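You operate a simulated robot arm through the tools that you are given. There is no shell and no other tool. Be economical: measure what you need, move in short steps, check, and stop when the job is done.

The job below is to be done with a simulated robot arm. You get a single attempt, and the scene is never put back.

TASK
Stack the brown parts carton labelled "Relays" from the green shelf of the tall rack on top of the brown parts carton marked "Sensors". Open the lower bench drawer, put the purple spacer on the grey table top away in the inside of the lower bench drawer, then shut the drawer. Put two of the type blocks from the grey table top on the top of the gear bench. Stack the white carton that says "Shims" from the grey table top on top of the white carton that says "Washers". Any order will do.

The check looks at the end state, three seconds after you hand in, the way a careful person would. Anything else that was tipped, shoved, dropped, spilled or broken makes it a failure.

THE ROBOT
A 6-joint arm with a fingered hand on a trunk, on a base that drives. Base frame: it is fixed to the floor where the robot stands at the start and does not move with it; the origin is under the middle of the robot, x ahead of it, y to its left, z up. Units: m, degrees, N and s.
With the tool pointing down near the work surface it reaches from about 0.1 to 0.76 m from the robot's upright axis, wherever it stands. Its first joint turns from -115.0 to 115.0 degrees. Places, roughly: brown parts carton [0.5, -0.25, 1]; inside of the lower bench drawer [0.6, -2.9, 0.1]; lower bench drawer [0.5, -2.9, 0.1]; purple spacer (4x4x3 cm) [0.6, 0.7, 0.8]; top of the gear bench [0.6, -3.4, 0.8]; type block [0.75, 1, 0.75]; white carton [0.75, 1, 0.75]. Payload 4 kg.
The tool frame sits at the grasp point between the pads (the TCP): z along the fingers, y along the line on which they close. The tips reach 0.026 m beyond it. Largest opening 0.164 m; the body of the gripper starts 0.073 m behind the TCP. The gripper is a hand of 5 fingers: y runs from the thumb to the fingers, the wrist lies at [0, 0, -0.239] in the tool frame.
Orientation is told as [roll, pitch, yaw] about the base's x, y, z axes, in that order, counted from this pose: with the fingers straight down and closing along the base's y, the tool's x points along the base's -x, its y along +y and its z along -z.

THE INTERFACE
- The arm moves only by the tool play_rows. Its argument "rows" is one flat list of numbers, 6 for each row, row after row: the turn, a rotation vector about the tool's x, y, z in degrees, then the shift along the tool's x, y, z in m. In form: [ax, ay, az, tx, ty, tz, ax, ay, az, tx, ty, tz, ...]. A call has 1 to 10 rows; each row is the pose to reach, as a shift and turn from the pose commanded when the call began, along the tool's axes at that moment. A row lasts 0.2 s, in which the tool goes at most 0.05 m and 8.6 degrees; a call with a longer step from one row to the next is refused whole. A pose out of reach is approached as far as the arm can. The call stops where the force on the tool passes 40 N (or 10 N more than at its start, if that is more) or the arm is blocked; 0.2 s more then pass. In this call time passes only in rows, and 0.2 s behind the last. It gives the time, the measured TCP pose, the force on the tool (base axes), the opening and the grip force at its end, in the units of the frame above (readings bear some noise), with the torque about the TCP (base axes, N m) and any sound that the robot's microphone picked up.
- Cameras (640 x 400 px; columns grow to the right, rows downward): "scene" is now at [0.0102, 0.1945, 1.8369]; the picture's right is [0.13, -0.99, 0.00], its down [-0.83, -0.11, -0.55] and it looks along [0.55, 0.07, -0.83] (base axes); focal length 280 px, centre (320, 200). "wrist" rides on the gripper at [0.051, -0.07, -0.093] in the tool frame; the picture's right is [0.81, 0.59, 0.00], its down [-0.43, 0.60, -0.68] and it looks along [-0.40, 0.55, 0.74] (tool axes); focal length 270 px, centre (320, 200).
- capture(camera): a new picture of that camera. It takes no simulated time.
- raise_lower(by): slides the trunk up (or, below 0, down) by that many m; the arm and the scene camera ride with it, the base frame stays. It gives what a move gives, with no picture.
- drive_base(legs): drives the robot by 1 to 6 legs, each [ahead, left, turn to the left] in m, m and degrees, along the robot's own axes; the way and the turn of a leg run together, so that a leg with both is an arc; at most 1.5 m and 180 degrees a leg. The arm and the cameras ride along, it lands a little off, and it stops where it bumps. It gives what a move gives.
- curl_fingers(finger1, finger2, finger3, finger4, thumb_bend): sets how far each is bent, from 0 (flat) to 1 (curled in); at 0.3 the hand is open as for a grip, at 0.7 the pads meet at the TCP. One left out holds its place. A second passes; each finger stops where it meets its share of the squeeze, and holds until it gets a number again. It is the only way to open and close the hand. It gives what a move gives, with no picture; readings hold the bend of each and the force on the fingers (four entries, about 0 where the hand has none), thumb and palm.
- turn_head(pan, tilt): turns the head with the scene camera to pan (to the left, within 155 degrees either way) and tilt (down, from -29 to 69), counted from straight ahead of the robot. It gives what a move gives.
- measure_at(camera, pixels): there is no depth. For up to 12 entries [column, row, z] of the newest picture of that camera ("zoom" is the newest enlarged one), the place [x, y] in the base frame at which the ray of that pixel passes the height z, good to about 0.002 m. It takes no simulated time.
- close_up(camera, box): a new picture of the part [left, top, right, bottom] of that camera's present view, enlarged. It takes no simulated time.
- sign_off(): hands the job in; it is judged then, once.

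Work in short steps. Measure before you move; look again where a grasp or a placing could have gone wrong, and mend it. You have 124 turns and 126 pictures in all, those below and enlarged ones among them. Open the gripper and draw the arm clear of the work before you hand the job in, unless the task says otherwise; then end with one line.

The tools are called after ">>>" as name(argument=value, ...) on one line, values as JSON. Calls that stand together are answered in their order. play_rows: Moves the arm, as the interface text tells. Its arguments: {"type":"object","properties":{"rows":{"type":"array"}},"required":["rows"]} The other tools are called the same way: raise_lower (by) slides the trunk up or down; curl_fingers (finger1, finger2, finger3, finger4, thumb_bend) moves the fingers one by one; drive_base (legs) drives the base; turn_head (pan, tilt) turns the head that bears the scene camera; capture (camera) takes a picture; measure_at (camera, pixels) gives the place at which the rays of pixels pass given heights; close_up (camera, box) takes an enlarged picture of a part of a camera's view; sign_off () hands the job in.

At the start:

```text
time: 0.0
position: [0.3945, 0.2724, 1.296]
orientation: [0.0, 0.0, 0.0]
wrist_force: [-0.7, 1.2, 0.1]
moment: [0.01, -0.02, -0.02]
finger_gap: 0.1638
gripper_force: 0.0
shape: jaw
bend: [0.3, 0.3, 0.3, 0.3, 0.3]
finger forces: [0.1, 0.0, 0.0, 0.0, 0.0, 0.0]
trunk travel left (down, up): [-0.9, 0.09]
robot x, y, heading: [0.0016, -0.0016, -0.1]
head pan, tilt: [7.7, 56.5]
```

scene: 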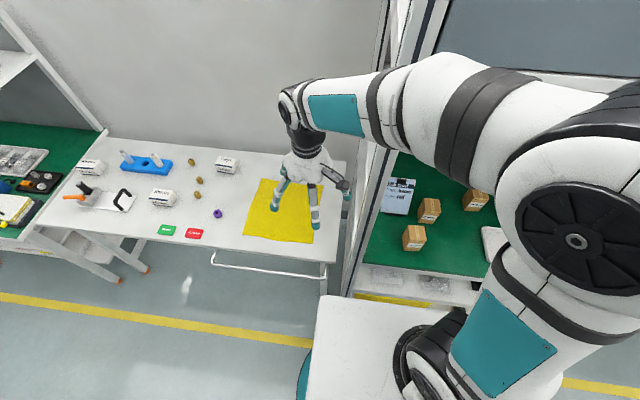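
wrist: 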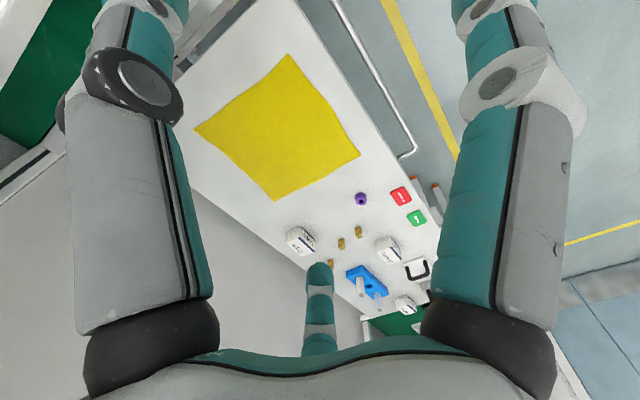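

The scene shows three brown cartons on the green shelf near (430,210), (413,237), (476,200), and white cartons, brass pieces and a purple spacer on the table. I'll zoom in on both to read labels.

>>> close_up(camera="scene", box=[60, 130, 260, 255])

>>> close_up(camera="scene", box=[370, 160, 510, 260])

```text
3.20 times, centred on (160, 192) of scene
```

zoom: 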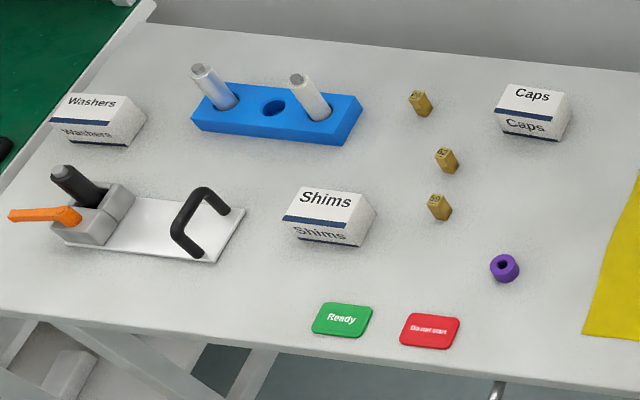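

```text
4.00 times, centred on (440, 210) of scene
```

zoom: 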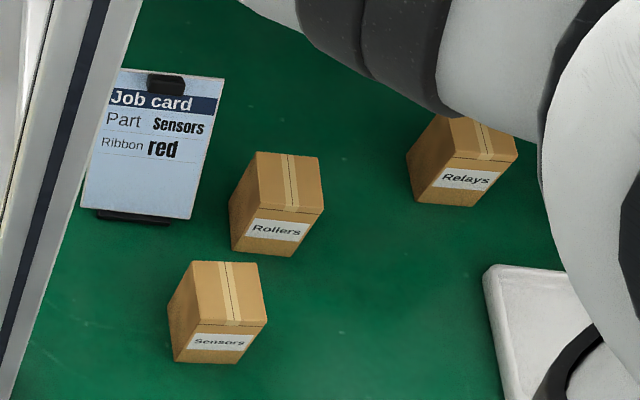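

I'll find the table height by intersecting rays from both cameras on the spacer (217,213 scene; 361,199 wrist) and the yellow mat corner, and measure shelf points at candidate heights.

>>> measure_at(camera="scene", pixels=[[217.5, 213, 0.7], [217.5, 213, 0.8], [260, 178, 0.7], [260, 178, 0.8], [243, 235, 0.7], [243, 235, 0.8]])

>>> measure_at(camera="wrist", pixels=[[361, 199, 0.7], [361, 199, 0.8], [274, 201, 0.7], [274, 201, 0.8], [361, 155, 0.7], [361, 155, 0.8]])

```text
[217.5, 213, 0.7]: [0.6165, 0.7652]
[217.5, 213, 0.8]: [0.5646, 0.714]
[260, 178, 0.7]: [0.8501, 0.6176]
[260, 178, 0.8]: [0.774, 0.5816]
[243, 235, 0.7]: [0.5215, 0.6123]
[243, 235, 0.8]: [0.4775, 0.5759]
```

```text
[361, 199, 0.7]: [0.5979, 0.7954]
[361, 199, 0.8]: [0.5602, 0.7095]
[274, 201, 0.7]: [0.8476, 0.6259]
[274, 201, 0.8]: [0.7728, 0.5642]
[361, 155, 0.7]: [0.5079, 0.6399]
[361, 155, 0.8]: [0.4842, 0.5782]
```

Table height seems about 0.75–0.78. Next I look at the rack more squarely, with the head turned right.

>>> turn_head(pan=-30, tilt=35)

>>> capture(camera="scene")

```text
time: 1.0
position: [0.3934, 0.2728, 1.2963]
orientation: [0.0, 0.0, 0.0]
wrist_force: [-0.4, -0.4, 0.4]
moment: [-0.02, -0.01, 0.0]
finger_gap: 0.1641
gripper_force: 0.0
shape: jaw
bend: [0.3, 0.3, 0.3, 0.3, 0.3]
finger forces: [0.0, 0.0, 0.1, 0.0, 0.0, 0.0]
trunk travel left (down, up): [-0.9, 0.09]
robot x, y, heading: [-0.0012, 0.0019, 0.0]
head pan, tilt: [-30.0, 35.0]
```

```text
121 pictures are left
```

scene: 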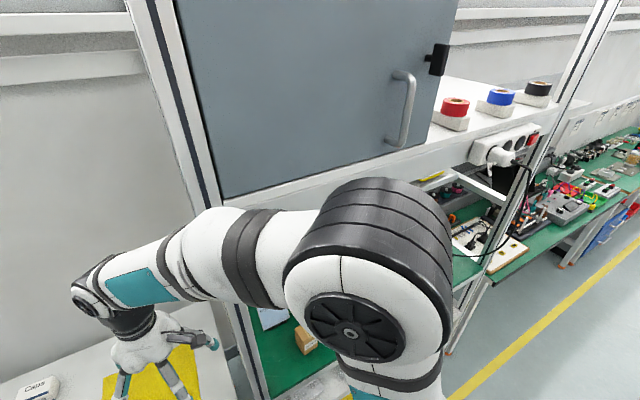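

The elbow blocks the view and a cabinet sits above the shelf. I back off 0.6 m to see the whole rack.

>>> drive_base(legs=[[-0.7, 0, 0]])

>>> turn_head(pan=-5, tilt=35)

>>> capture(camera="scene")

```text
time: 4.9
position: [-0.307, 0.2736, 1.296]
orientation: [0.0, 0.0, 0.2]
wrist_force: [-0.1, 0.3, 0.0]
moment: [0.02, 0.02, 0.02]
finger_gap: 0.164
gripper_force: 0.1
shape: jaw
bend: [0.3, 0.3, 0.3, 0.3, 0.3]
finger forces: [0.1, 0.0, 0.1, 0.0, 0.0, 0.1]
trunk travel left (down, up): [-0.9, 0.09]
robot x, y, heading: [-0.6955, -0.004, 0.4]
head pan, tilt: [-30.0, 35.0]
```

```text
time: 5.8
position: [-0.305, 0.2732, 1.2947]
orientation: [-0.1, 0.1, 0.3]
wrist_force: [0.8, -0.6, -0.2]
moment: [-0.02, -0.01, 0.0]
finger_gap: 0.1638
gripper_force: 0.1
shape: jaw
bend: [0.3, 0.3, 0.3, 0.3, 0.3]
finger forces: [0.1, 0.0, 0.0, 0.0, 0.0, 0.0]
trunk travel left (down, up): [-0.9, 0.09]
robot x, y, heading: [-0.6996, 0.003, -0.1]
head pan, tilt: [-5.0, 35.0]
```

```text
120 pictures are left
```

scene: 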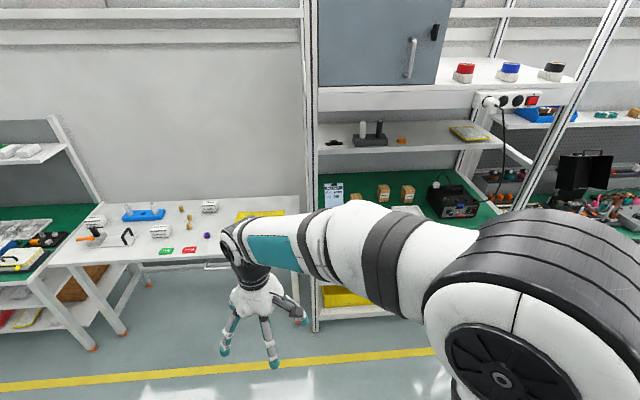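

A mid shelf lies over the green one. I zoom on the rack and the table to get second-view positions for heights.

>>> close_up(camera="scene", box=[300, 90, 540, 240])

>>> measure_at(camera="scene", pixels=[[207.5, 236, 0.7], [207.5, 236, 0.8], [320, 333, 0], [320, 333, 0.1]])

```text
2.67 times, centred on (420, 165) of scene
```

zoom: 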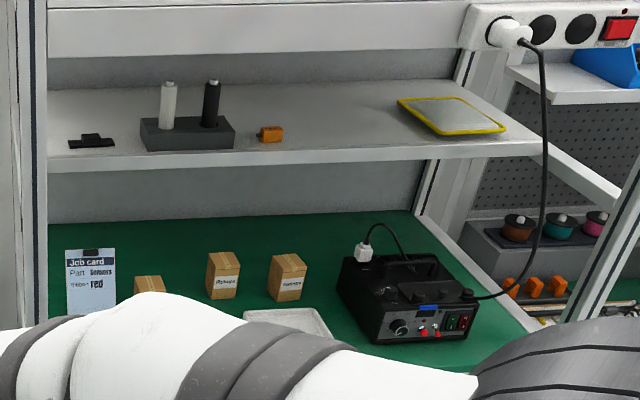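

```text
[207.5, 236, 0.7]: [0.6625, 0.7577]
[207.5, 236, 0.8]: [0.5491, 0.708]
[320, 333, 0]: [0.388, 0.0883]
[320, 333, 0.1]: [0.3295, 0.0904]
```

I measure rack points in the zoom: Relays label (291,283), mid shelf's front edge (220,155), cabinet's lower edge (220,45), green shelf features.

>>> measure_at(camera="zoom", pixels=[[291, 283, 0.9], [291, 283, 1.0], [291, 283, 0.8], [220, 158, 1.1], [220, 158, 1.2], [220, 158, 1.3], [220, 52, 1.4], [220, 52, 1.6], [90, 310, 0.9], [90, 310, 0.8], [224, 282, 0.9], [224, 282, 1.0]])

```text
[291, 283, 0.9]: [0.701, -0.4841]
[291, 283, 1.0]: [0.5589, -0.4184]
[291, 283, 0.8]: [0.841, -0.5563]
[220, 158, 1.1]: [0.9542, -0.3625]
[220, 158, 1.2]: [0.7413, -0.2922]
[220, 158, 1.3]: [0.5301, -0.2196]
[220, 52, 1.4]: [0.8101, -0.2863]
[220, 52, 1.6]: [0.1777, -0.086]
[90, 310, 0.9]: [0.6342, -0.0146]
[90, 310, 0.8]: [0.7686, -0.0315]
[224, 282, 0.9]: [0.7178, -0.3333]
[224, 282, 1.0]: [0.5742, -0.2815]
```

The Relays label is around (0.65, -0.31, 0.945) by triangulation. I lower the trunk 0.4 m for a vertical baseline to find the mid shelf's front edge and carton sizes.

>>> raise_lower(by=-0.4)

>>> turn_head(pan=-10, tilt=15)

>>> capture(camera="scene")

>>> close_up(camera="scene", box=[270, 110, 510, 260])

```text
time: 9.6
position: [-0.3065, 0.2731, 0.8964]
orientation: [0.0, 0.0, 0.3]
wrist_force: [-0.1, 0.2, -0.9]
moment: [0.0, 0.02, 0.03]
finger_gap: 0.1639
gripper_force: 0.2
shape: jaw
bend: [0.3, 0.3, 0.3, 0.3, 0.3]
finger forces: [0.1, 0.0, 0.1, 0.0, 0.0, 0.0]
trunk travel left (down, up): [-0.5, 0.49]
robot x, y, heading: [-0.6995, -0.0036, 0.4]
head pan, tilt: [-5.0, 35.0]
```

```text
time: 10.4
position: [-0.3067, 0.2731, 0.8967]
orientation: [0.0, 0.1, 0.3]
wrist_force: [0.7, 1.4, 0.4]
moment: [0.0, -0.01, 0.0]
finger_gap: 0.1638
gripper_force: 0.0
shape: jaw
bend: [0.3, 0.3, 0.3, 0.3, 0.3]
finger forces: [0.1, 0.0, 0.0, 0.0, 0.0, 0.0]
trunk travel left (down, up): [-0.5, 0.49]
robot x, y, heading: [-0.7018, 0.0012, 0.6]
head pan, tilt: [-10.0, 15.0]
```

```text
118 pictures are left
```

scene: 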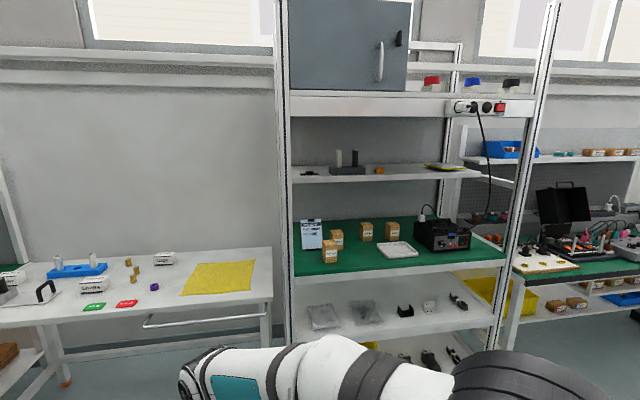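

```text
2.67 times, centred on (390, 185) of scene
```

zoom: 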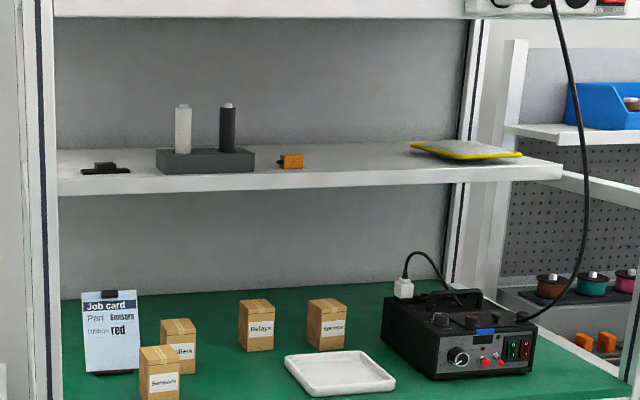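

Cartons clear now. Zoom in on the labels, since two may say "Sensors", and on the white/type blocks.

>>> close_up(camera="scene", box=[296, 212, 408, 282])

>>> close_up(camera="scene", box=[270, 150, 510, 300])

>>> measure_at(camera="zoom", pixels=[[220, 85, 1.1], [220, 85, 1.2], [220, 85, 1.3], [256, 226, 0.9], [256, 226, 1.0], [159, 281, 0.9], [159, 281, 1.0], [200, 310, 0.8], [200, 310, 0.9], [200, 310, 1.0]])

```text
5.71 times, centred on (352, 247) of scene
```

zoom: 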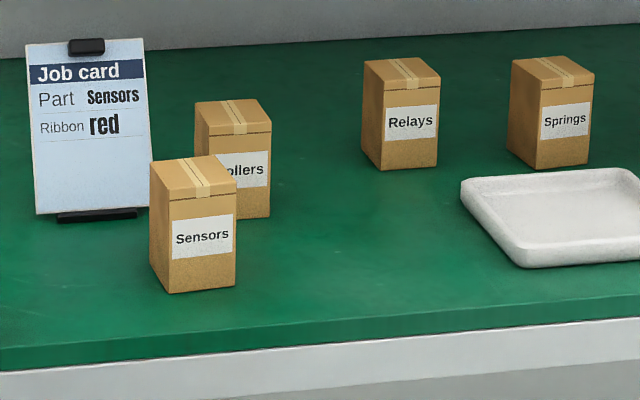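

```text
2.67 times, centred on (390, 225) of scene
```

zoom: 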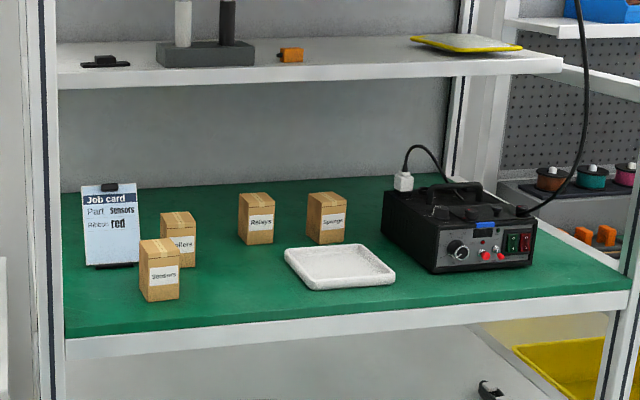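

```text
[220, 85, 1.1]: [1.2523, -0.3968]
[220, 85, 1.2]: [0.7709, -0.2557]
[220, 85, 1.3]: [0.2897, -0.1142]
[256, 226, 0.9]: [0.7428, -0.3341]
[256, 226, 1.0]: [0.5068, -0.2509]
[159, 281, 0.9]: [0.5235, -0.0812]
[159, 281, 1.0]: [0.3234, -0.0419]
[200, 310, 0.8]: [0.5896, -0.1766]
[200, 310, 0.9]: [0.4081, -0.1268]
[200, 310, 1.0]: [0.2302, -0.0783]
```

Relays ≈ (0.67, -0.31), shelf ≈ 0.90, mid shelf's front at x≈0.72, z≈1.2: tight, so I'll use a forward-tilted tool. I raise the trunk 0.2 and bring the TCP to the robot's midline, tilted 40°.

>>> raise_lower(by=0.25)

>>> play_rows(rows=[0, -5, 0, 0.01, -0.034, 0, 0, -10, 0, 0.02, -0.068, 0, 0, -15, 0, 0.03, -0.101, 0, 0, -20, 0, 0.04, -0.135, 0, 0, -25, 0, 0.05, -0.169, 0, 0, -30, 0, 0.06, -0.202, 0, 0, -35, 0, 0.07, -0.236, 0, 0, -40, 0, 0.08, -0.27, 0])

>>> capture(camera="scene")

```text
time: 13.0
position: [-0.3061, 0.2743, 1.1456]
orientation: [0.1, 0.0, 0.3]
wrist_force: [0.0, 0.0, 0.8]
moment: [0.04, 0.01, 0.0]
finger_gap: 0.1639
gripper_force: 0.0
shape: jaw
bend: [0.3, 0.3, 0.3, 0.3, 0.3]
finger forces: [0.0, 0.1, 0.1, 0.0, 0.1, 0.0]
trunk travel left (down, up): [-0.75, 0.24]
robot x, y, heading: [-0.703, -0.0036, 0.4]
head pan, tilt: [-10.0, 15.0]
```

```text
time: 14.8
position: [-0.2186, 0.0213, 1.1622]
orientation: [0.2, -39.6, 0.0]
wrist_force: [1.0, -0.3, -0.1]
moment: [0.03, 0.03, 0.04]
finger_gap: 0.1639
gripper_force: 0.1
shape: jaw
bend: [0.3, 0.3, 0.3, 0.3, 0.3]
finger forces: [0.0, 0.0, 0.0, 0.0, 0.1, 0.0]
out of reach, approached as far as the arm can: row 4, 5, 6, 7, 8
trunk travel left (down, up): [-0.75, 0.24]
robot x, y, heading: [-0.6996, -0.0007, 0.2]
head pan, tilt: [-10.0, 15.0]
```

```text
114 pictures are left
```

scene: 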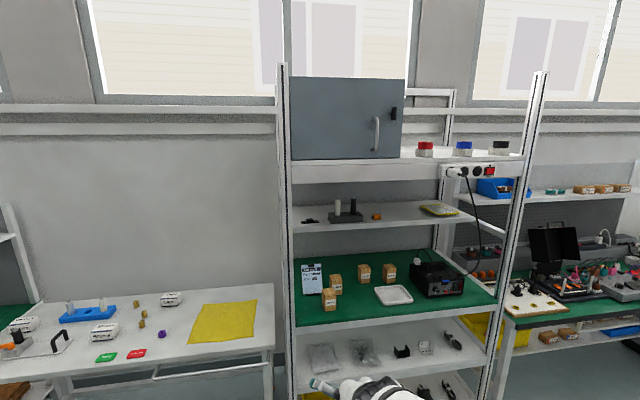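

The arm reached x=-0.219 rather than -0.386 (near limit). I check the wrist camera to confirm tilt direction.

>>> capture(camera="wrist")

>>> turn_head(pan=0, tilt=50)

>>> capture(camera="scene")

```text
113 pictures are left
```

wrist: 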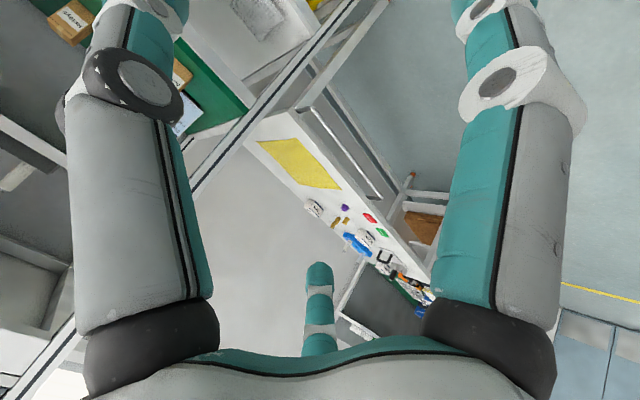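

```text
time: 15.8
position: [-0.2191, 0.0245, 1.1631]
orientation: [0.1, -39.6, 0.1]
wrist_force: [-0.7, -0.5, 0.8]
moment: [0.02, -0.03, -0.01]
finger_gap: 0.164
gripper_force: 0.0
shape: jaw
bend: [0.3, 0.3, 0.3, 0.3, 0.3]
finger forces: [0.0, 0.0, 0.1, 0.0, 0.0, 0.0]
trunk travel left (down, up): [-0.75, 0.24]
robot x, y, heading: [-0.6975, -0.0053, 0.1]
head pan, tilt: [0.0, 50.0]
```

```text
112 pictures are left
```

scene: 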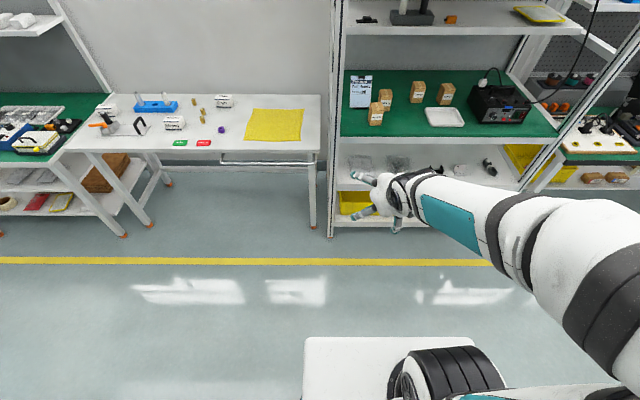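

The tool points forward-down as wanted. I zoom on the cartons to measure their positions and yaw accurately.

>>> close_up(camera="scene", box=[344, 65, 472, 145])

>>> measure_at(camera="scene", pixels=[[305, 338, 0.2], [305, 338, 0.3], [305, 338, 0.4], [341, 137, 0.9], [550, 137, 0.9], [330, 237, 0], [315, 228, 0], [320, 160, 0.75]])

```text
5.00 times, centred on (408, 105) of scene
```

zoom: 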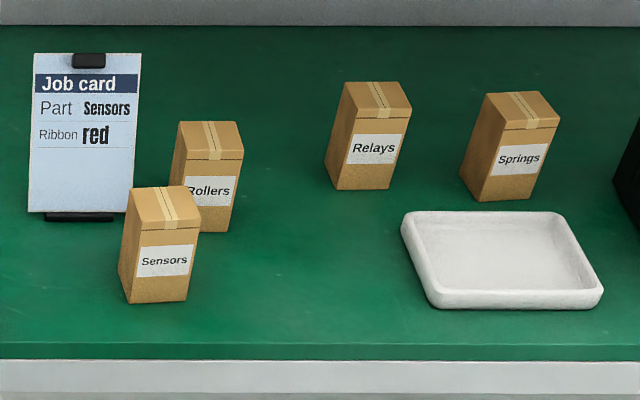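

```text
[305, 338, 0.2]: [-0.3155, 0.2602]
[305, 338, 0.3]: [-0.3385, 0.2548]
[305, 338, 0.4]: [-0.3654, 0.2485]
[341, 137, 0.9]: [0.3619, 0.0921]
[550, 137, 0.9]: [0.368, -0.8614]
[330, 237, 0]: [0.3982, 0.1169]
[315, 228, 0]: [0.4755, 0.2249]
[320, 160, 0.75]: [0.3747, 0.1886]
```

Base front is ~0.37 ahead of its centre and the rack front at x≈0.37–0.40. I drive to about (-0.08, -0.20), staying clear of it.

>>> drive_base(legs=[[0, -0.2, 0], [0.62, 0, 0]])

>>> turn_head(pan=0, tilt=45)

>>> capture(camera="scene")

>>> capture(camera="wrist")

```text
time: 20.4
position: [0.3931, -0.1613, 1.1631]
orientation: [0.0, -39.6, 1.3]
wrist_force: [0.1, 0.6, -1.1]
moment: [-0.02, 0.02, 0.0]
finger_gap: 0.1639
gripper_force: 0.0
shape: jaw
bend: [0.3, 0.3, 0.3, 0.3, 0.3]
finger forces: [0.1, 0.0, 0.0, 0.0, 0.0, 0.0]
trunk travel left (down, up): [-0.75, 0.24]
robot x, y, heading: [-0.092, -0.1923, 1.1]
head pan, tilt: [0.0, 50.0]
```

```text
time: 21.1
position: [0.3924, -0.1609, 1.1626]
orientation: [-0.1, -39.7, 1.1]
wrist_force: [0.3, 0.2, 0.7]
moment: [0.04, 0.02, 0.0]
finger_gap: 0.1637
gripper_force: 0.1
shape: jaw
bend: [0.3, 0.3, 0.3, 0.3, 0.3]
finger forces: [0.0, 0.0, 0.0, 0.1, 0.0, 0.0]
trunk travel left (down, up): [-0.75, 0.24]
robot x, y, heading: [-0.0863, -0.1934, 1.2]
head pan, tilt: [0.0, 45.0]
```

```text
110 pictures are left
```

scene: 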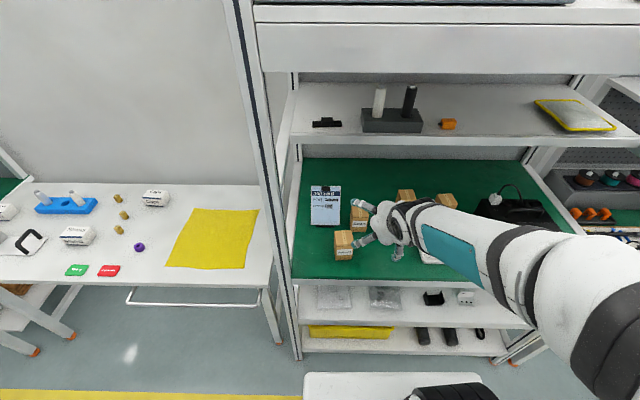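

```text
109 pictures are left
```

wrist: 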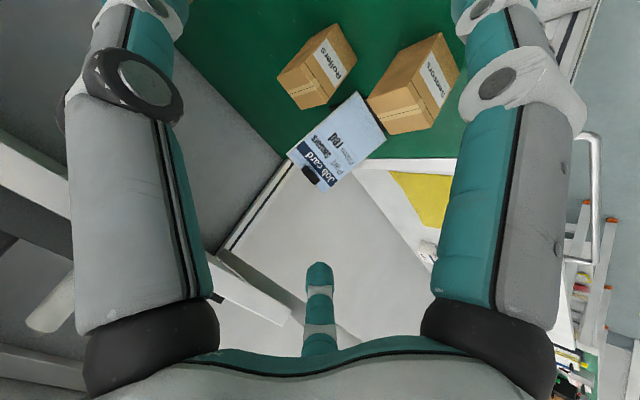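

Zoom on the hand and cartons to see geometry and measure carton faces.

>>> close_up(camera="scene", box=[290, 165, 450, 265])

>>> measure_at(camera="zoom", pixels=[[175, 377, 0.9], [175, 377, 0.91]])

```text
4.00 times, centred on (370, 215) of scene
```

zoom: 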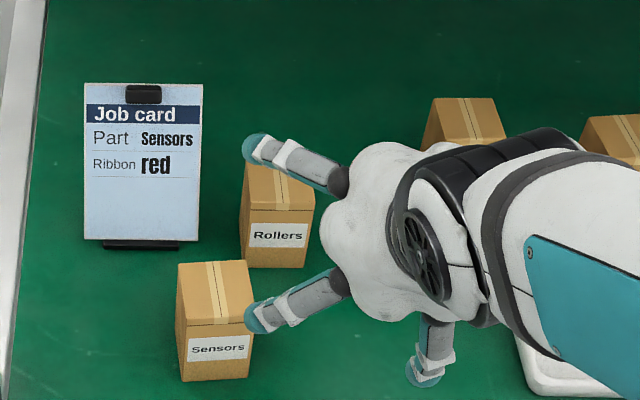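

```text
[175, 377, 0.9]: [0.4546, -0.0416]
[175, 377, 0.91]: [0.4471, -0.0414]
```

I use the wrist camera as second viewpoint on the Sensors carton to pin the shelf height; zoom there.

>>> close_up(camera="wrist", box=[260, 20, 480, 157])

```text
2.91 times, centred on (370, 88) of wrist
```

zoom: 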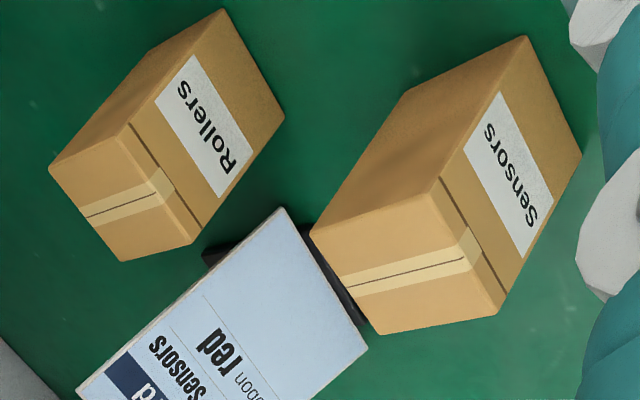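

>>> measure_at(camera="zoom", pixels=[[527, 36, 0.88], [527, 36, 0.9], [527, 36, 0.92], [582, 153, 0.9], [437, 183, 0.97], [437, 183, 0.99], [503, 315, 0.97], [503, 315, 0.99], [372, 335, 0.98], [310, 233, 0.98], [222, 9, 0.9], [284, 118, 0.9]])

>>> close_up(camera="scene", box=[322, 220, 370, 250])

```text
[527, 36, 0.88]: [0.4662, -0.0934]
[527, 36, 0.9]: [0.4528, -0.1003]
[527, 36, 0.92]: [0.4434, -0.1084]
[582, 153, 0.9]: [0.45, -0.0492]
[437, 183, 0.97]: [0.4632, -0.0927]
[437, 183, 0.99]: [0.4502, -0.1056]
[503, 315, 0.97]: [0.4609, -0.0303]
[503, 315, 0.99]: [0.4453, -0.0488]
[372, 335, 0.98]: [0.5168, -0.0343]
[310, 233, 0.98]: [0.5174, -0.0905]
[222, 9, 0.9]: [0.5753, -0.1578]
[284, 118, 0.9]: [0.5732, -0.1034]
```

```text
13.33 times, centred on (346, 235) of scene
```

zoom: 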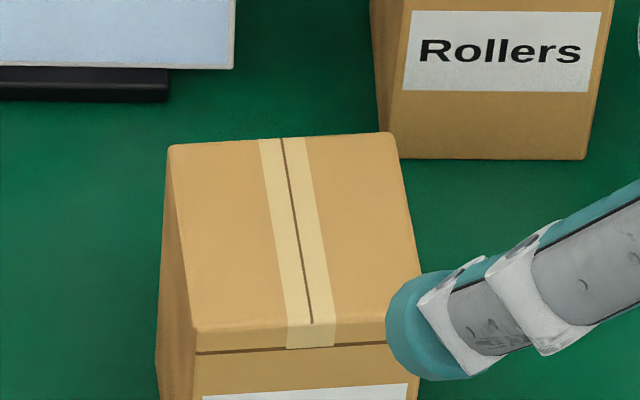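

Sensors carton: front x≈0.451, y from -0.049 to -0.100, top ≈0.98. I refine via the scene zoom: its top corners at 0.98.

>>> measure_at(camera="zoom", pixels=[[168, 147, 0.98], [387, 133, 0.98], [197, 328, 0.98], [412, 310, 0.98], [168, 147, 0.97], [197, 328, 0.97], [588, 160, 0.9], [388, 157, 0.9]])

```text
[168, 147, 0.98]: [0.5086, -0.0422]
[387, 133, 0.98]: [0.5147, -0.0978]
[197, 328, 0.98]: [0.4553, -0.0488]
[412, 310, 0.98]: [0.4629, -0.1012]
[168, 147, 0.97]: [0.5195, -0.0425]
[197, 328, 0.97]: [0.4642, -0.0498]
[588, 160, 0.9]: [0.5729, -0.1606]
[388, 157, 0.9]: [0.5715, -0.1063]
```

Sensors centre ≈(0.486,-0.073), top 0.98, yaw ≈5°. To see Relays I move the hand 0.14 m left (+y) and 0.06 up, clear of the cartons.

>>> play_rows(rows=[0, 0, 0, 0, 0, -0.04, 0, 0, 0, 0, 0, -0.08, 0, 0, 0, 0, 0.045, -0.08, 0, 0, 0, 0, 0.09, -0.08, 0, 0, 0, 0, 0.13, -0.08])

>>> capture(camera="scene")

>>> close_up(camera="scene", box=[340, 170, 468, 250])

```text
time: 22.3
position: [0.3641, -0.0144, 1.2086]
orientation: [-0.1, -39.7, 1.2]
wrist_force: [-0.1, 0.7, -0.3]
moment: [0.02, -0.01, -0.01]
finger_gap: 0.1639
gripper_force: 0.1
shape: jaw
bend: [0.3, 0.3, 0.3, 0.3, 0.3]
finger forces: [0.1, 0.0, 0.0, 0.0, 0.0, 0.1]
out of reach, approached as far as the arm can: row 1, 2, 3, 4, 5
trunk travel left (down, up): [-0.75, 0.24]
robot x, y, heading: [-0.0849, -0.1954, 1.1]
head pan, tilt: [0.0, 45.0]
```

```text
105 pictures are left
```

scene: 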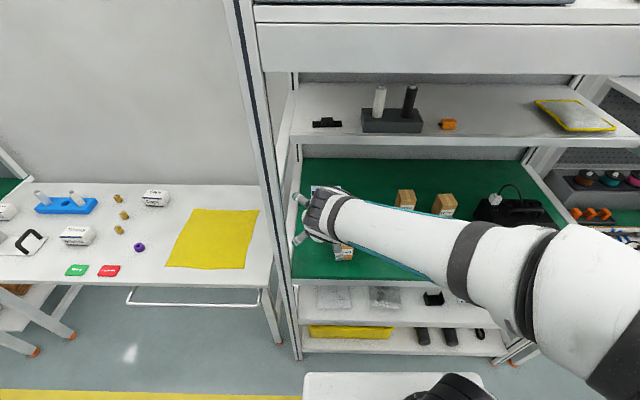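

```text
5.00 times, centred on (404, 210) of scene
```

zoom: 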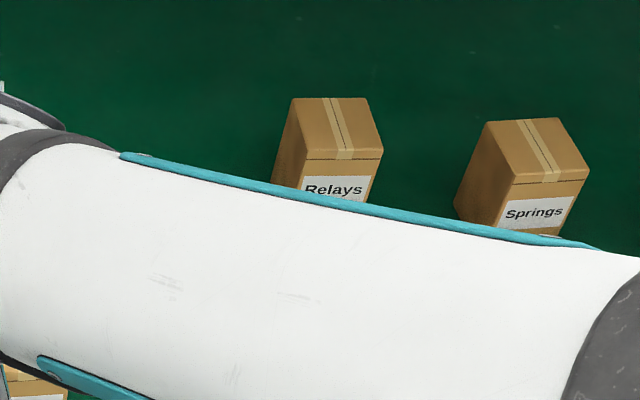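

The Relays top is fully visible; measure its four top corners at z=0.98, plus Springs and the mid shelf edge.

>>> measure_at(camera="zoom", pixels=[[291, 98, 0.98], [368, 98, 0.98], [383, 150, 0.98], [304, 161, 0.98], [486, 122, 0.98], [560, 117, 0.98], [590, 169, 0.98], [512, 186, 0.98]])

>>> measure_at(camera="scene", pixels=[[400, 147, 1.21], [400, 135, 1.23], [295, 146, 1.21], [400, 75, 1.45], [400, 75, 1.5], [400, 22, 1.5], [400, 22, 1.6]])

```text
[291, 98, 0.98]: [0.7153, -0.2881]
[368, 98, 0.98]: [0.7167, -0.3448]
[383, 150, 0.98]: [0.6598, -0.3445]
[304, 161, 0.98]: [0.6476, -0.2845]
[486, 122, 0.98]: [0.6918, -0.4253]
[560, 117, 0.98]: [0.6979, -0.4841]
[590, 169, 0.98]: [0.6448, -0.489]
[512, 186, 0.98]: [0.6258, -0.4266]
```

```text
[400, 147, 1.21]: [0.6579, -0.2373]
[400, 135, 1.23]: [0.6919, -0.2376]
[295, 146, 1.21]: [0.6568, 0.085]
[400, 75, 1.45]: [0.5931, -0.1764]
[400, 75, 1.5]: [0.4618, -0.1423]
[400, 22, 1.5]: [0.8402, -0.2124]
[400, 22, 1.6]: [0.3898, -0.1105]
```

Relays' centre ≈ (0.685, -0.316), top 0.98; the mid shelf overhangs near it. The hand's five digits are radial (~0.085 m), so I pre-bend a bit, reduce tilt to 25°, and lower the trunk 0.15 while in front of the rack... first bends and tilt.

>>> curl_fingers(finger1=0.37, finger2=0.37, finger3=0.37, finger4=0.37, thumb_bend=0.4)

>>> play_rows(rows=[0, 5, 0, 0, -0.04, 0, 0, 10, 0, 0, -0.08, 0, 0, 14.7, 0, 0, -0.12, 0, 0, 14.7, 0, 0, -0.16, 0, 0, 14.7, 0, 0, -0.2, 0, 0, 14.7, 0, 0, -0.24, 0, 0, 14.7, 0, 0, -0.28, 0, 0, 14.7, 0, 0, -0.3, 0])

>>> capture(camera="scene")

>>> capture(camera="wrist")

```text
time: 23.3
position: [0.3641, -0.0142, 1.2088]
orientation: [-0.1, -39.7, 1.2]
wrist_force: [-0.2, -0.1, 0.6]
moment: [0.0, -0.03, 0.01]
finger_gap: 0.0712
gripper_force: 0.1
shape: fingers
bend: [0.37, 0.37, 0.37, 0.37, 0.4]
finger forces: [0.0, 0.0, 0.1, 0.0, 0.1, 0.0]
trunk travel left (down, up): [-0.75, 0.24]
robot x, y, heading: [-0.0878, -0.1936, 1.4]
head pan, tilt: [0.0, 45.0]
```

```text
time: 25.1
position: [0.3704, -0.3127, 1.2103]
orientation: [0.0, -25.0, 1.1]
wrist_force: [0.6, 0.0, -1.3]
moment: [0.0, 0.02, -0.01]
finger_gap: 0.0713
gripper_force: 0.1
shape: fingers
bend: [0.37, 0.37, 0.37, 0.37, 0.4]
finger forces: [0.0, 0.0, 0.1, 0.1, 0.1, 0.0]
out of reach, approached as far as the arm can: row 1, 2, 3, 4, 5, 6
trunk travel left (down, up): [-0.75, 0.24]
robot x, y, heading: [-0.0856, -0.1913, 1.4]
head pan, tilt: [0.0, 45.0]
```

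```text
103 pictures are left
```

scene: 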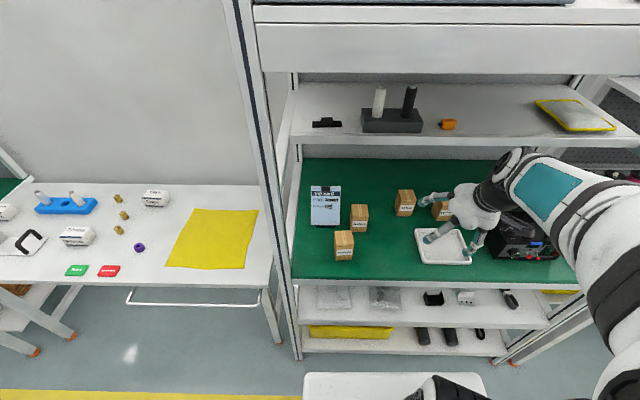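

```text
102 pictures are left
```

wrist: 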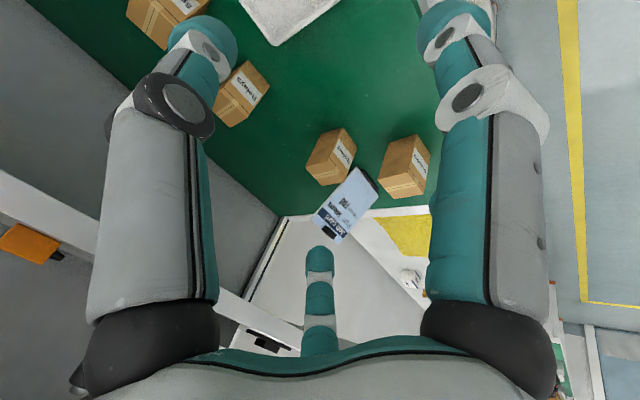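

Gap reads 0.071 with unequal bends; I set all to 0.33 to see the gap clearly. Scene now shows all cartons and the tray, so I zoom there as well.

>>> curl_fingers(finger1=0.35, finger2=0.35, finger3=0.35, finger4=0.35, thumb_bend=0.35)

>>> close_up(camera="scene", box=[380, 175, 492, 245])

>>> measure_at(camera="zoom", pixels=[[320, 200, 0.9], [320, 200, 1.0]])

```text
time: 26.1
position: [0.3694, -0.3124, 1.2096]
orientation: [0.1, -24.9, 1.2]
wrist_force: [-0.4, -0.5, -0.2]
moment: [0.01, 0.01, -0.03]
finger_gap: 0.0787
gripper_force: 0.1
shape: fingers
bend: [0.35, 0.35, 0.35, 0.35, 0.35]
finger forces: [0.0, 0.0, 0.0, 0.1, 0.0, 0.1]
trunk travel left (down, up): [-0.75, 0.24]
robot x, y, heading: [-0.0852, -0.1911, 1.0]
head pan, tilt: [0.0, 45.0]
```

```text
5.71 times, centred on (436, 210) of scene
```

zoom: 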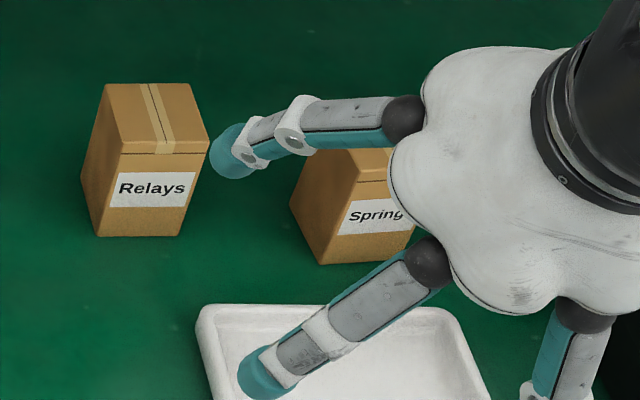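

```text
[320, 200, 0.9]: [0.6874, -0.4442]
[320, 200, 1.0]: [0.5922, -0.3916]
```

Digits sit as a ~0.08 m ring. I lower the trunk 0.15 (hand stays ahead of the shelf contents at x≈0.37), then advance to the pre-grasp.

>>> raise_lower(by=-0.15)

>>> play_rows(rows=[0, 0, 0, -0.036, 0, 0.019, 0, 0, 0, -0.072, 0, 0.038, 0, 0, 0, -0.108, 0, 0.057, 0, 0, 0, -0.144, 0, 0.075, 0, 0, 0, -0.18, 0, 0.092])

>>> capture(camera="scene")

```text
time: 27.9
position: [0.3699, -0.3131, 1.0601]
orientation: [0.0, -25.1, 1.3]
wrist_force: [-0.6, 0.8, 0.8]
moment: [-0.01, -0.02, 0.02]
finger_gap: 0.0787
gripper_force: 0.1
shape: fingers
bend: [0.35, 0.35, 0.35, 0.35, 0.35]
finger forces: [0.1, 0.1, 0.0, 0.1, 0.1, 0.0]
trunk travel left (down, up): [-0.6, 0.39]
robot x, y, heading: [-0.0863, -0.1919, 1.1]
head pan, tilt: [0.0, 45.0]
```

```text
time: 29.1
position: [0.5716, -0.3093, 1.05]
orientation: [0.0, -24.9, 1.1]
wrist_force: [0.3, 1.0, 0.0]
moment: [-0.03, 0.03, -0.02]
finger_gap: 0.0789
gripper_force: 0.0
shape: fingers
bend: [0.35, 0.35, 0.35, 0.35, 0.35]
finger forces: [0.1, 0.0, 0.1, 0.0, 0.0, 0.1]
trunk travel left (down, up): [-0.6, 0.39]
robot x, y, heading: [-0.0892, -0.1897, 1.1]
head pan, tilt: [0.0, 45.0]
```

```text
100 pictures are left
```

scene: 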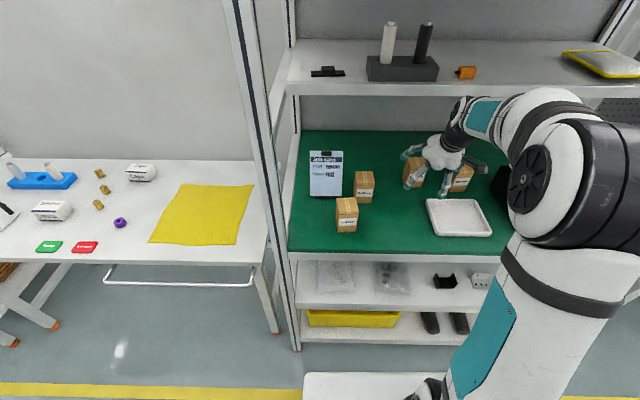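

The hand is over the front of Relays. I recheck the mid shelf edge and zoom on the hand and carton.

>>> close_up(camera="scene", box=[380, 75, 508, 245])

>>> measure_at(camera="scene", pixels=[[360, 97, 1.18], [360, 97, 1.2], [360, 97, 1.22], [405, 157, 0.98], [425, 157, 0.98], [426, 178, 0.97]])

```text
2.35 times, centred on (444, 160) of scene
```

zoom: 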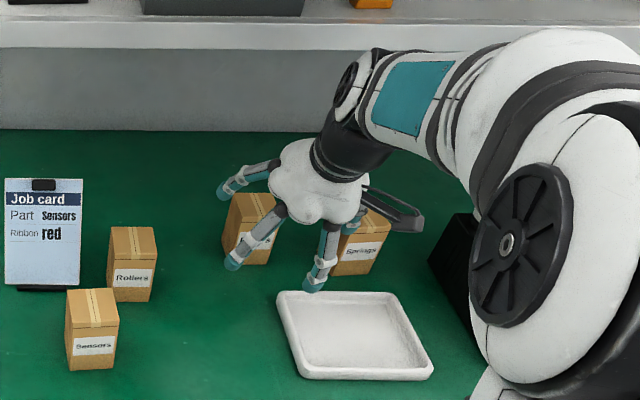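

```text
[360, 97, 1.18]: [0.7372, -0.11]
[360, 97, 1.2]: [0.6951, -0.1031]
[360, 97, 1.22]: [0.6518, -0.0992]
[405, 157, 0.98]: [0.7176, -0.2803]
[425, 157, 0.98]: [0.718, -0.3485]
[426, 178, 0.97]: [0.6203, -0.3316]
```

I now lower 0.04, advance 0.113 with the low finger staying ahead of the carton's front, then pause to check.

>>> play_rows(rows=[0, 0, 0, 0.017, -0.002, 0.036, 0, 0, 0, -0.017, -0.004, 0.052, 0, 0, 0, -0.052, -0.006, 0.068, 0, 0, 0, -0.086, -0.008, 0.084])

>>> close_up(camera="scene", box=[380, 105, 508, 205])

>>> capture(camera="wrist")

```text
time: 30.1
position: [0.6863, -0.3135, 1.0139]
orientation: [0.1, -24.9, 1.2]
wrist_force: [0.3, -0.1, -0.3]
moment: [0.0, 0.0, -0.03]
finger_gap: 0.0788
gripper_force: 0.0
shape: fingers
bend: [0.35, 0.35, 0.35, 0.35, 0.35]
finger forces: [0.0, 0.1, 0.0, 0.0, 0.0, 0.1]
trunk travel left (down, up): [-0.6, 0.39]
robot x, y, heading: [-0.0861, -0.1902, 1.2]
head pan, tilt: [0.0, 45.0]
```

```text
4.00 times, centred on (444, 155) of scene
```

zoom: 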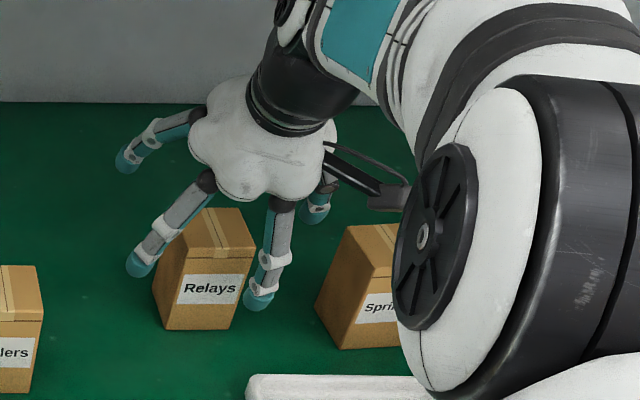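

```text
97 pictures are left
```

wrist: 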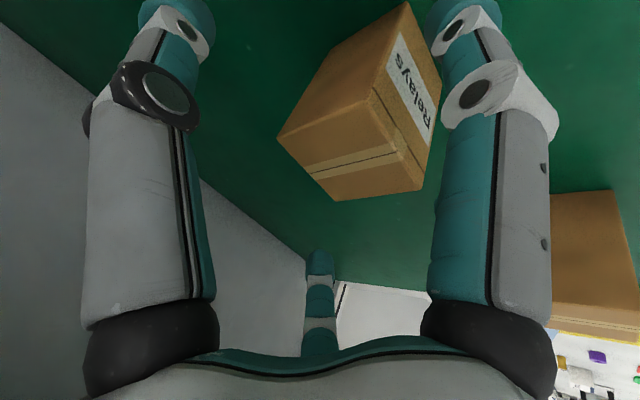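

The TCP (image centre) is within ~6 mm of the carton's centre. I go down 0.052 to z≈0.962 with a small shift toward the robot.

>>> play_rows(rows=[0, 0, 0, 0.013, 0.003, 0.023, 0, 0, 0, 0.025, 0.003, 0.047])

>>> close_up(camera="scene", box=[380, 105, 508, 205])

>>> capture(camera="wrist")

```text
time: 30.7
position: [0.682, -0.3118, 0.9612]
orientation: [-0.1, -25.0, 1.2]
wrist_force: [-0.2, -0.2, 4.9]
moment: [-0.1, 0.39, -0.06]
finger_gap: 0.0791
gripper_force: 2.7
shape: fingers
bend: [0.35, 0.35, 0.35, 0.35, 0.35]
finger forces: [5.1, 0.1, 0.1, 0.0, 0.0, 0.0]
trunk travel left (down, up): [-0.6, 0.39]
robot x, y, heading: [-0.0858, -0.1938, 1.5]
head pan, tilt: [0.0, 45.0]
```

```text
4.00 times, centred on (444, 155) of scene
```

zoom: 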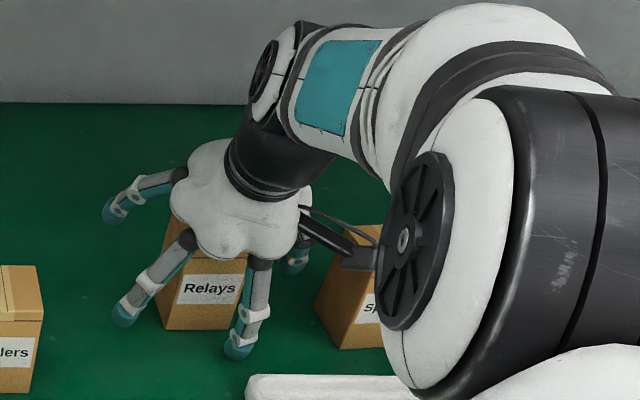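

```text
95 pictures are left
```

wrist: 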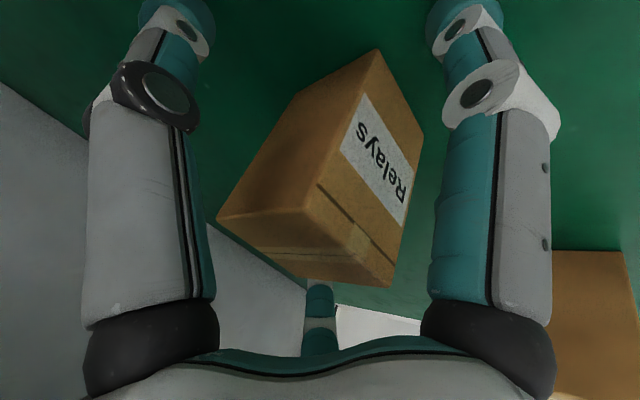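

Finger1 lightly touched the shelf (5 N), confirming shelf 0.90. I lift 8 mm and close all digits.

>>> play_rows(rows=[0, 0, 0, -0.003, 0, -0.007])

>>> curl_fingers(finger1=0.5, finger2=0.5, finger3=0.5, finger4=0.5, thumb_bend=0.5)

>>> capture(camera="wrist")

```text
time: 31.1
position: [0.682, -0.3124, 0.9669]
orientation: [0.0, -24.9, 1.0]
wrist_force: [-0.2, 0.1, 0.1]
moment: [-0.01, 0.01, 0.04]
finger_gap: 0.0788
gripper_force: 0.2
shape: fingers
bend: [0.35, 0.35, 0.35, 0.35, 0.35]
finger forces: [0.0, 0.1, 0.0, 0.1, 0.1, 0.0]
trunk travel left (down, up): [-0.6, 0.39]
robot x, y, heading: [-0.0864, -0.1911, 1.3]
head pan, tilt: [0.0, 45.0]
```

```text
time: 32.1
position: [0.6823, -0.3113, 0.9678]
orientation: [0.0, -25.0, 1.1]
wrist_force: [-0.4, 0.6, 1.0]
moment: [0.03, -0.03, 0.02]
finger_gap: 0.0423
gripper_force: 0.1
shape: fingers
bend: [0.5, 0.5, 0.5, 0.5, 0.5]
finger forces: [0.1, 0.1, 0.1, 0.1, 0.0, 0.0]
trunk travel left (down, up): [-0.6, 0.39]
robot x, y, heading: [-0.0882, -0.192, 1.3]
head pan, tilt: [0.0, 45.0]
```

```text
94 pictures are left
```

wrist: 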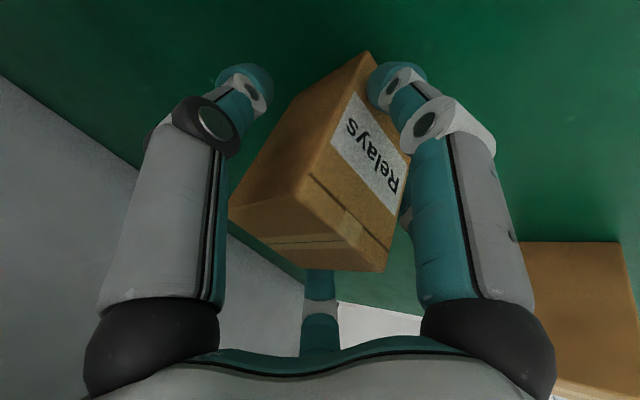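

No contact yet at 0.5; close on to squeeze.

>>> curl_fingers(finger1=0.62, finger2=0.62, finger3=0.62, finger4=0.62, thumb_bend=0.62)

>>> capture(camera="wrist")

```text
time: 33.1
position: [0.6821, -0.3115, 0.9691]
orientation: [0.0, -25.1, 1.2]
wrist_force: [0.4, -2.3, 6.3]
moment: [0.1, 0.16, 0.01]
finger_gap: 0.0314
gripper_force: 18.5
shape: fingers
bend: [0.53, 0.56, 0.54, 0.57, 0.58]
finger forces: [7.3, 5.7, 7.5, 8.7, 7.2, 0.0]
trunk travel left (down, up): [-0.6, 0.39]
robot x, y, heading: [-0.0864, -0.1935, 1.3]
head pan, tilt: [0.0, 45.0]
```

```text
93 pictures are left
```

wrist: 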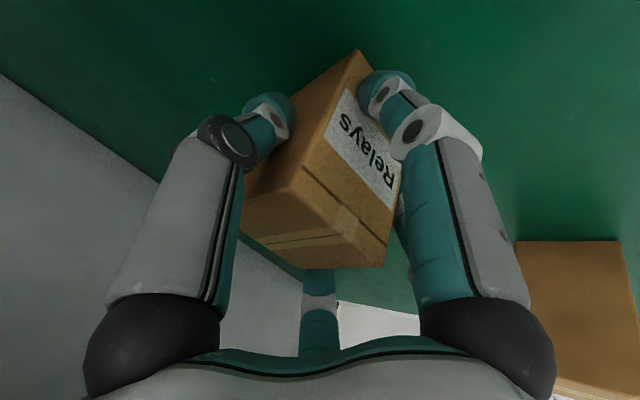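

All five digits hold with ~7 N each. I lift 0.03 first.

>>> play_rows(rows=[0, 0, 0, -0.006, 0, -0.013, 0, 0, 0, -0.013, 0, -0.027])

>>> close_up(camera="scene", box=[380, 105, 508, 205])

```text
time: 33.7
position: [0.6817, -0.3103, 0.997]
orientation: [0.0, -25.0, 1.3]
wrist_force: [-1.0, 0.9, -1.6]
moment: [0.02, 0.02, 0.01]
finger_gap: 0.0311
gripper_force: 15.6
shape: fingers
bend: [0.54, 0.56, 0.55, 0.58, 0.58]
finger forces: [6.4, 5.1, 7.2, 5.3, 7.4, 0.0]
trunk travel left (down, up): [-0.6, 0.39]
robot x, y, heading: [-0.0879, -0.1896, 1.4]
head pan, tilt: [0.0, 45.0]
```

```text
4.00 times, centred on (444, 155) of scene
```

zoom: 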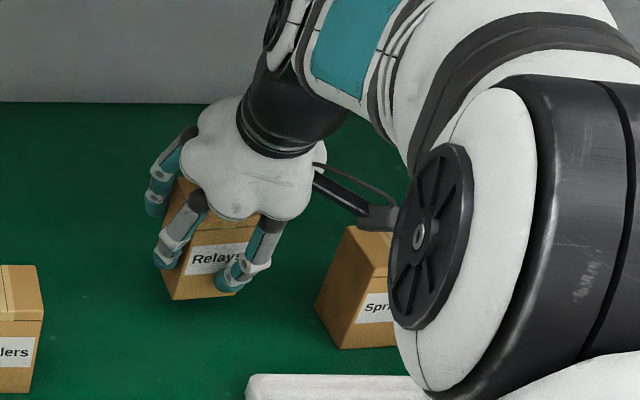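

Carton is held and lifted. I draw it back 0.2 m and up 0.09, over the shelf's front.

>>> play_rows(rows=[0, 0, 0, 0.0286, 0, -0.0332, 0, 0, 0, 0.0572, 0, -0.0664, 0, 0, 0, 0.0858, 0, -0.0996, 0, 0, 0, 0.1144, 0, -0.1328, 0, 0, 0, 0.143, 0, -0.166])

>>> play_rows(rows=[0, 0, 0, 0, 0.0405, 0, 0, 0, 0, 0, 0.081, 0, 0, 0, 0, 0, 0.1215, 0, 0, 0, 0, 0, 0.162, 0, 0, 0, 0, 0, 0.2025, 0, 0, 0, 0, 0, 0.24, 0])

>>> capture(camera="scene")

>>> capture(camera="wrist")

```text
time: 34.9
position: [0.4797, -0.3154, 1.0892]
orientation: [0.0, -25.0, 1.1]
wrist_force: [0.3, 0.0, -1.9]
moment: [0.0, 0.01, -0.02]
finger_gap: 0.0311
gripper_force: 16.3
shape: fingers
bend: [0.54, 0.56, 0.55, 0.58, 0.58]
finger forces: [6.6, 5.0, 7.3, 5.0, 7.5, 0.0]
trunk travel left (down, up): [-0.6, 0.39]
robot x, y, heading: [-0.086, -0.1936, 1.2]
head pan, tilt: [0.0, 45.0]
```

```text
time: 36.3
position: [0.4787, -0.0747, 1.086]
orientation: [-0.1, -24.9, 1.2]
wrist_force: [-0.7, -0.5, -2.0]
moment: [-0.03, -0.03, 0.01]
finger_gap: 0.0314
gripper_force: 15.6
shape: fingers
bend: [0.54, 0.56, 0.55, 0.58, 0.58]
finger forces: [6.3, 5.1, 7.2, 4.8, 7.3, 0.1]
trunk travel left (down, up): [-0.6, 0.39]
robot x, y, heading: [-0.0868, -0.1925, 1.0]
head pan, tilt: [0.0, 45.0]
```

```text
91 pictures are left
```

scene: 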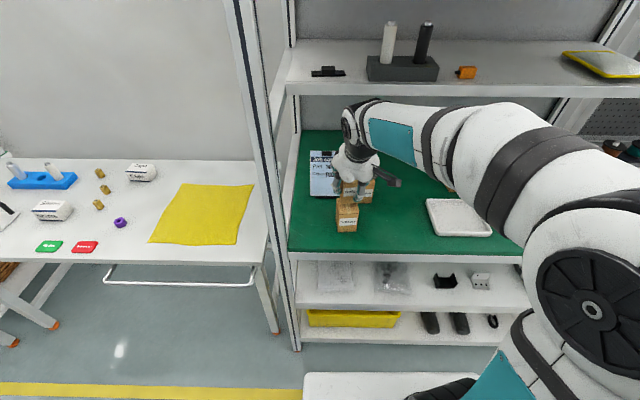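

```text
90 pictures are left
```

wrist: 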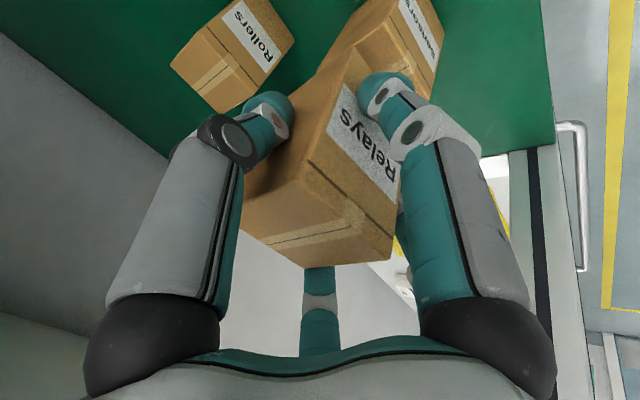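

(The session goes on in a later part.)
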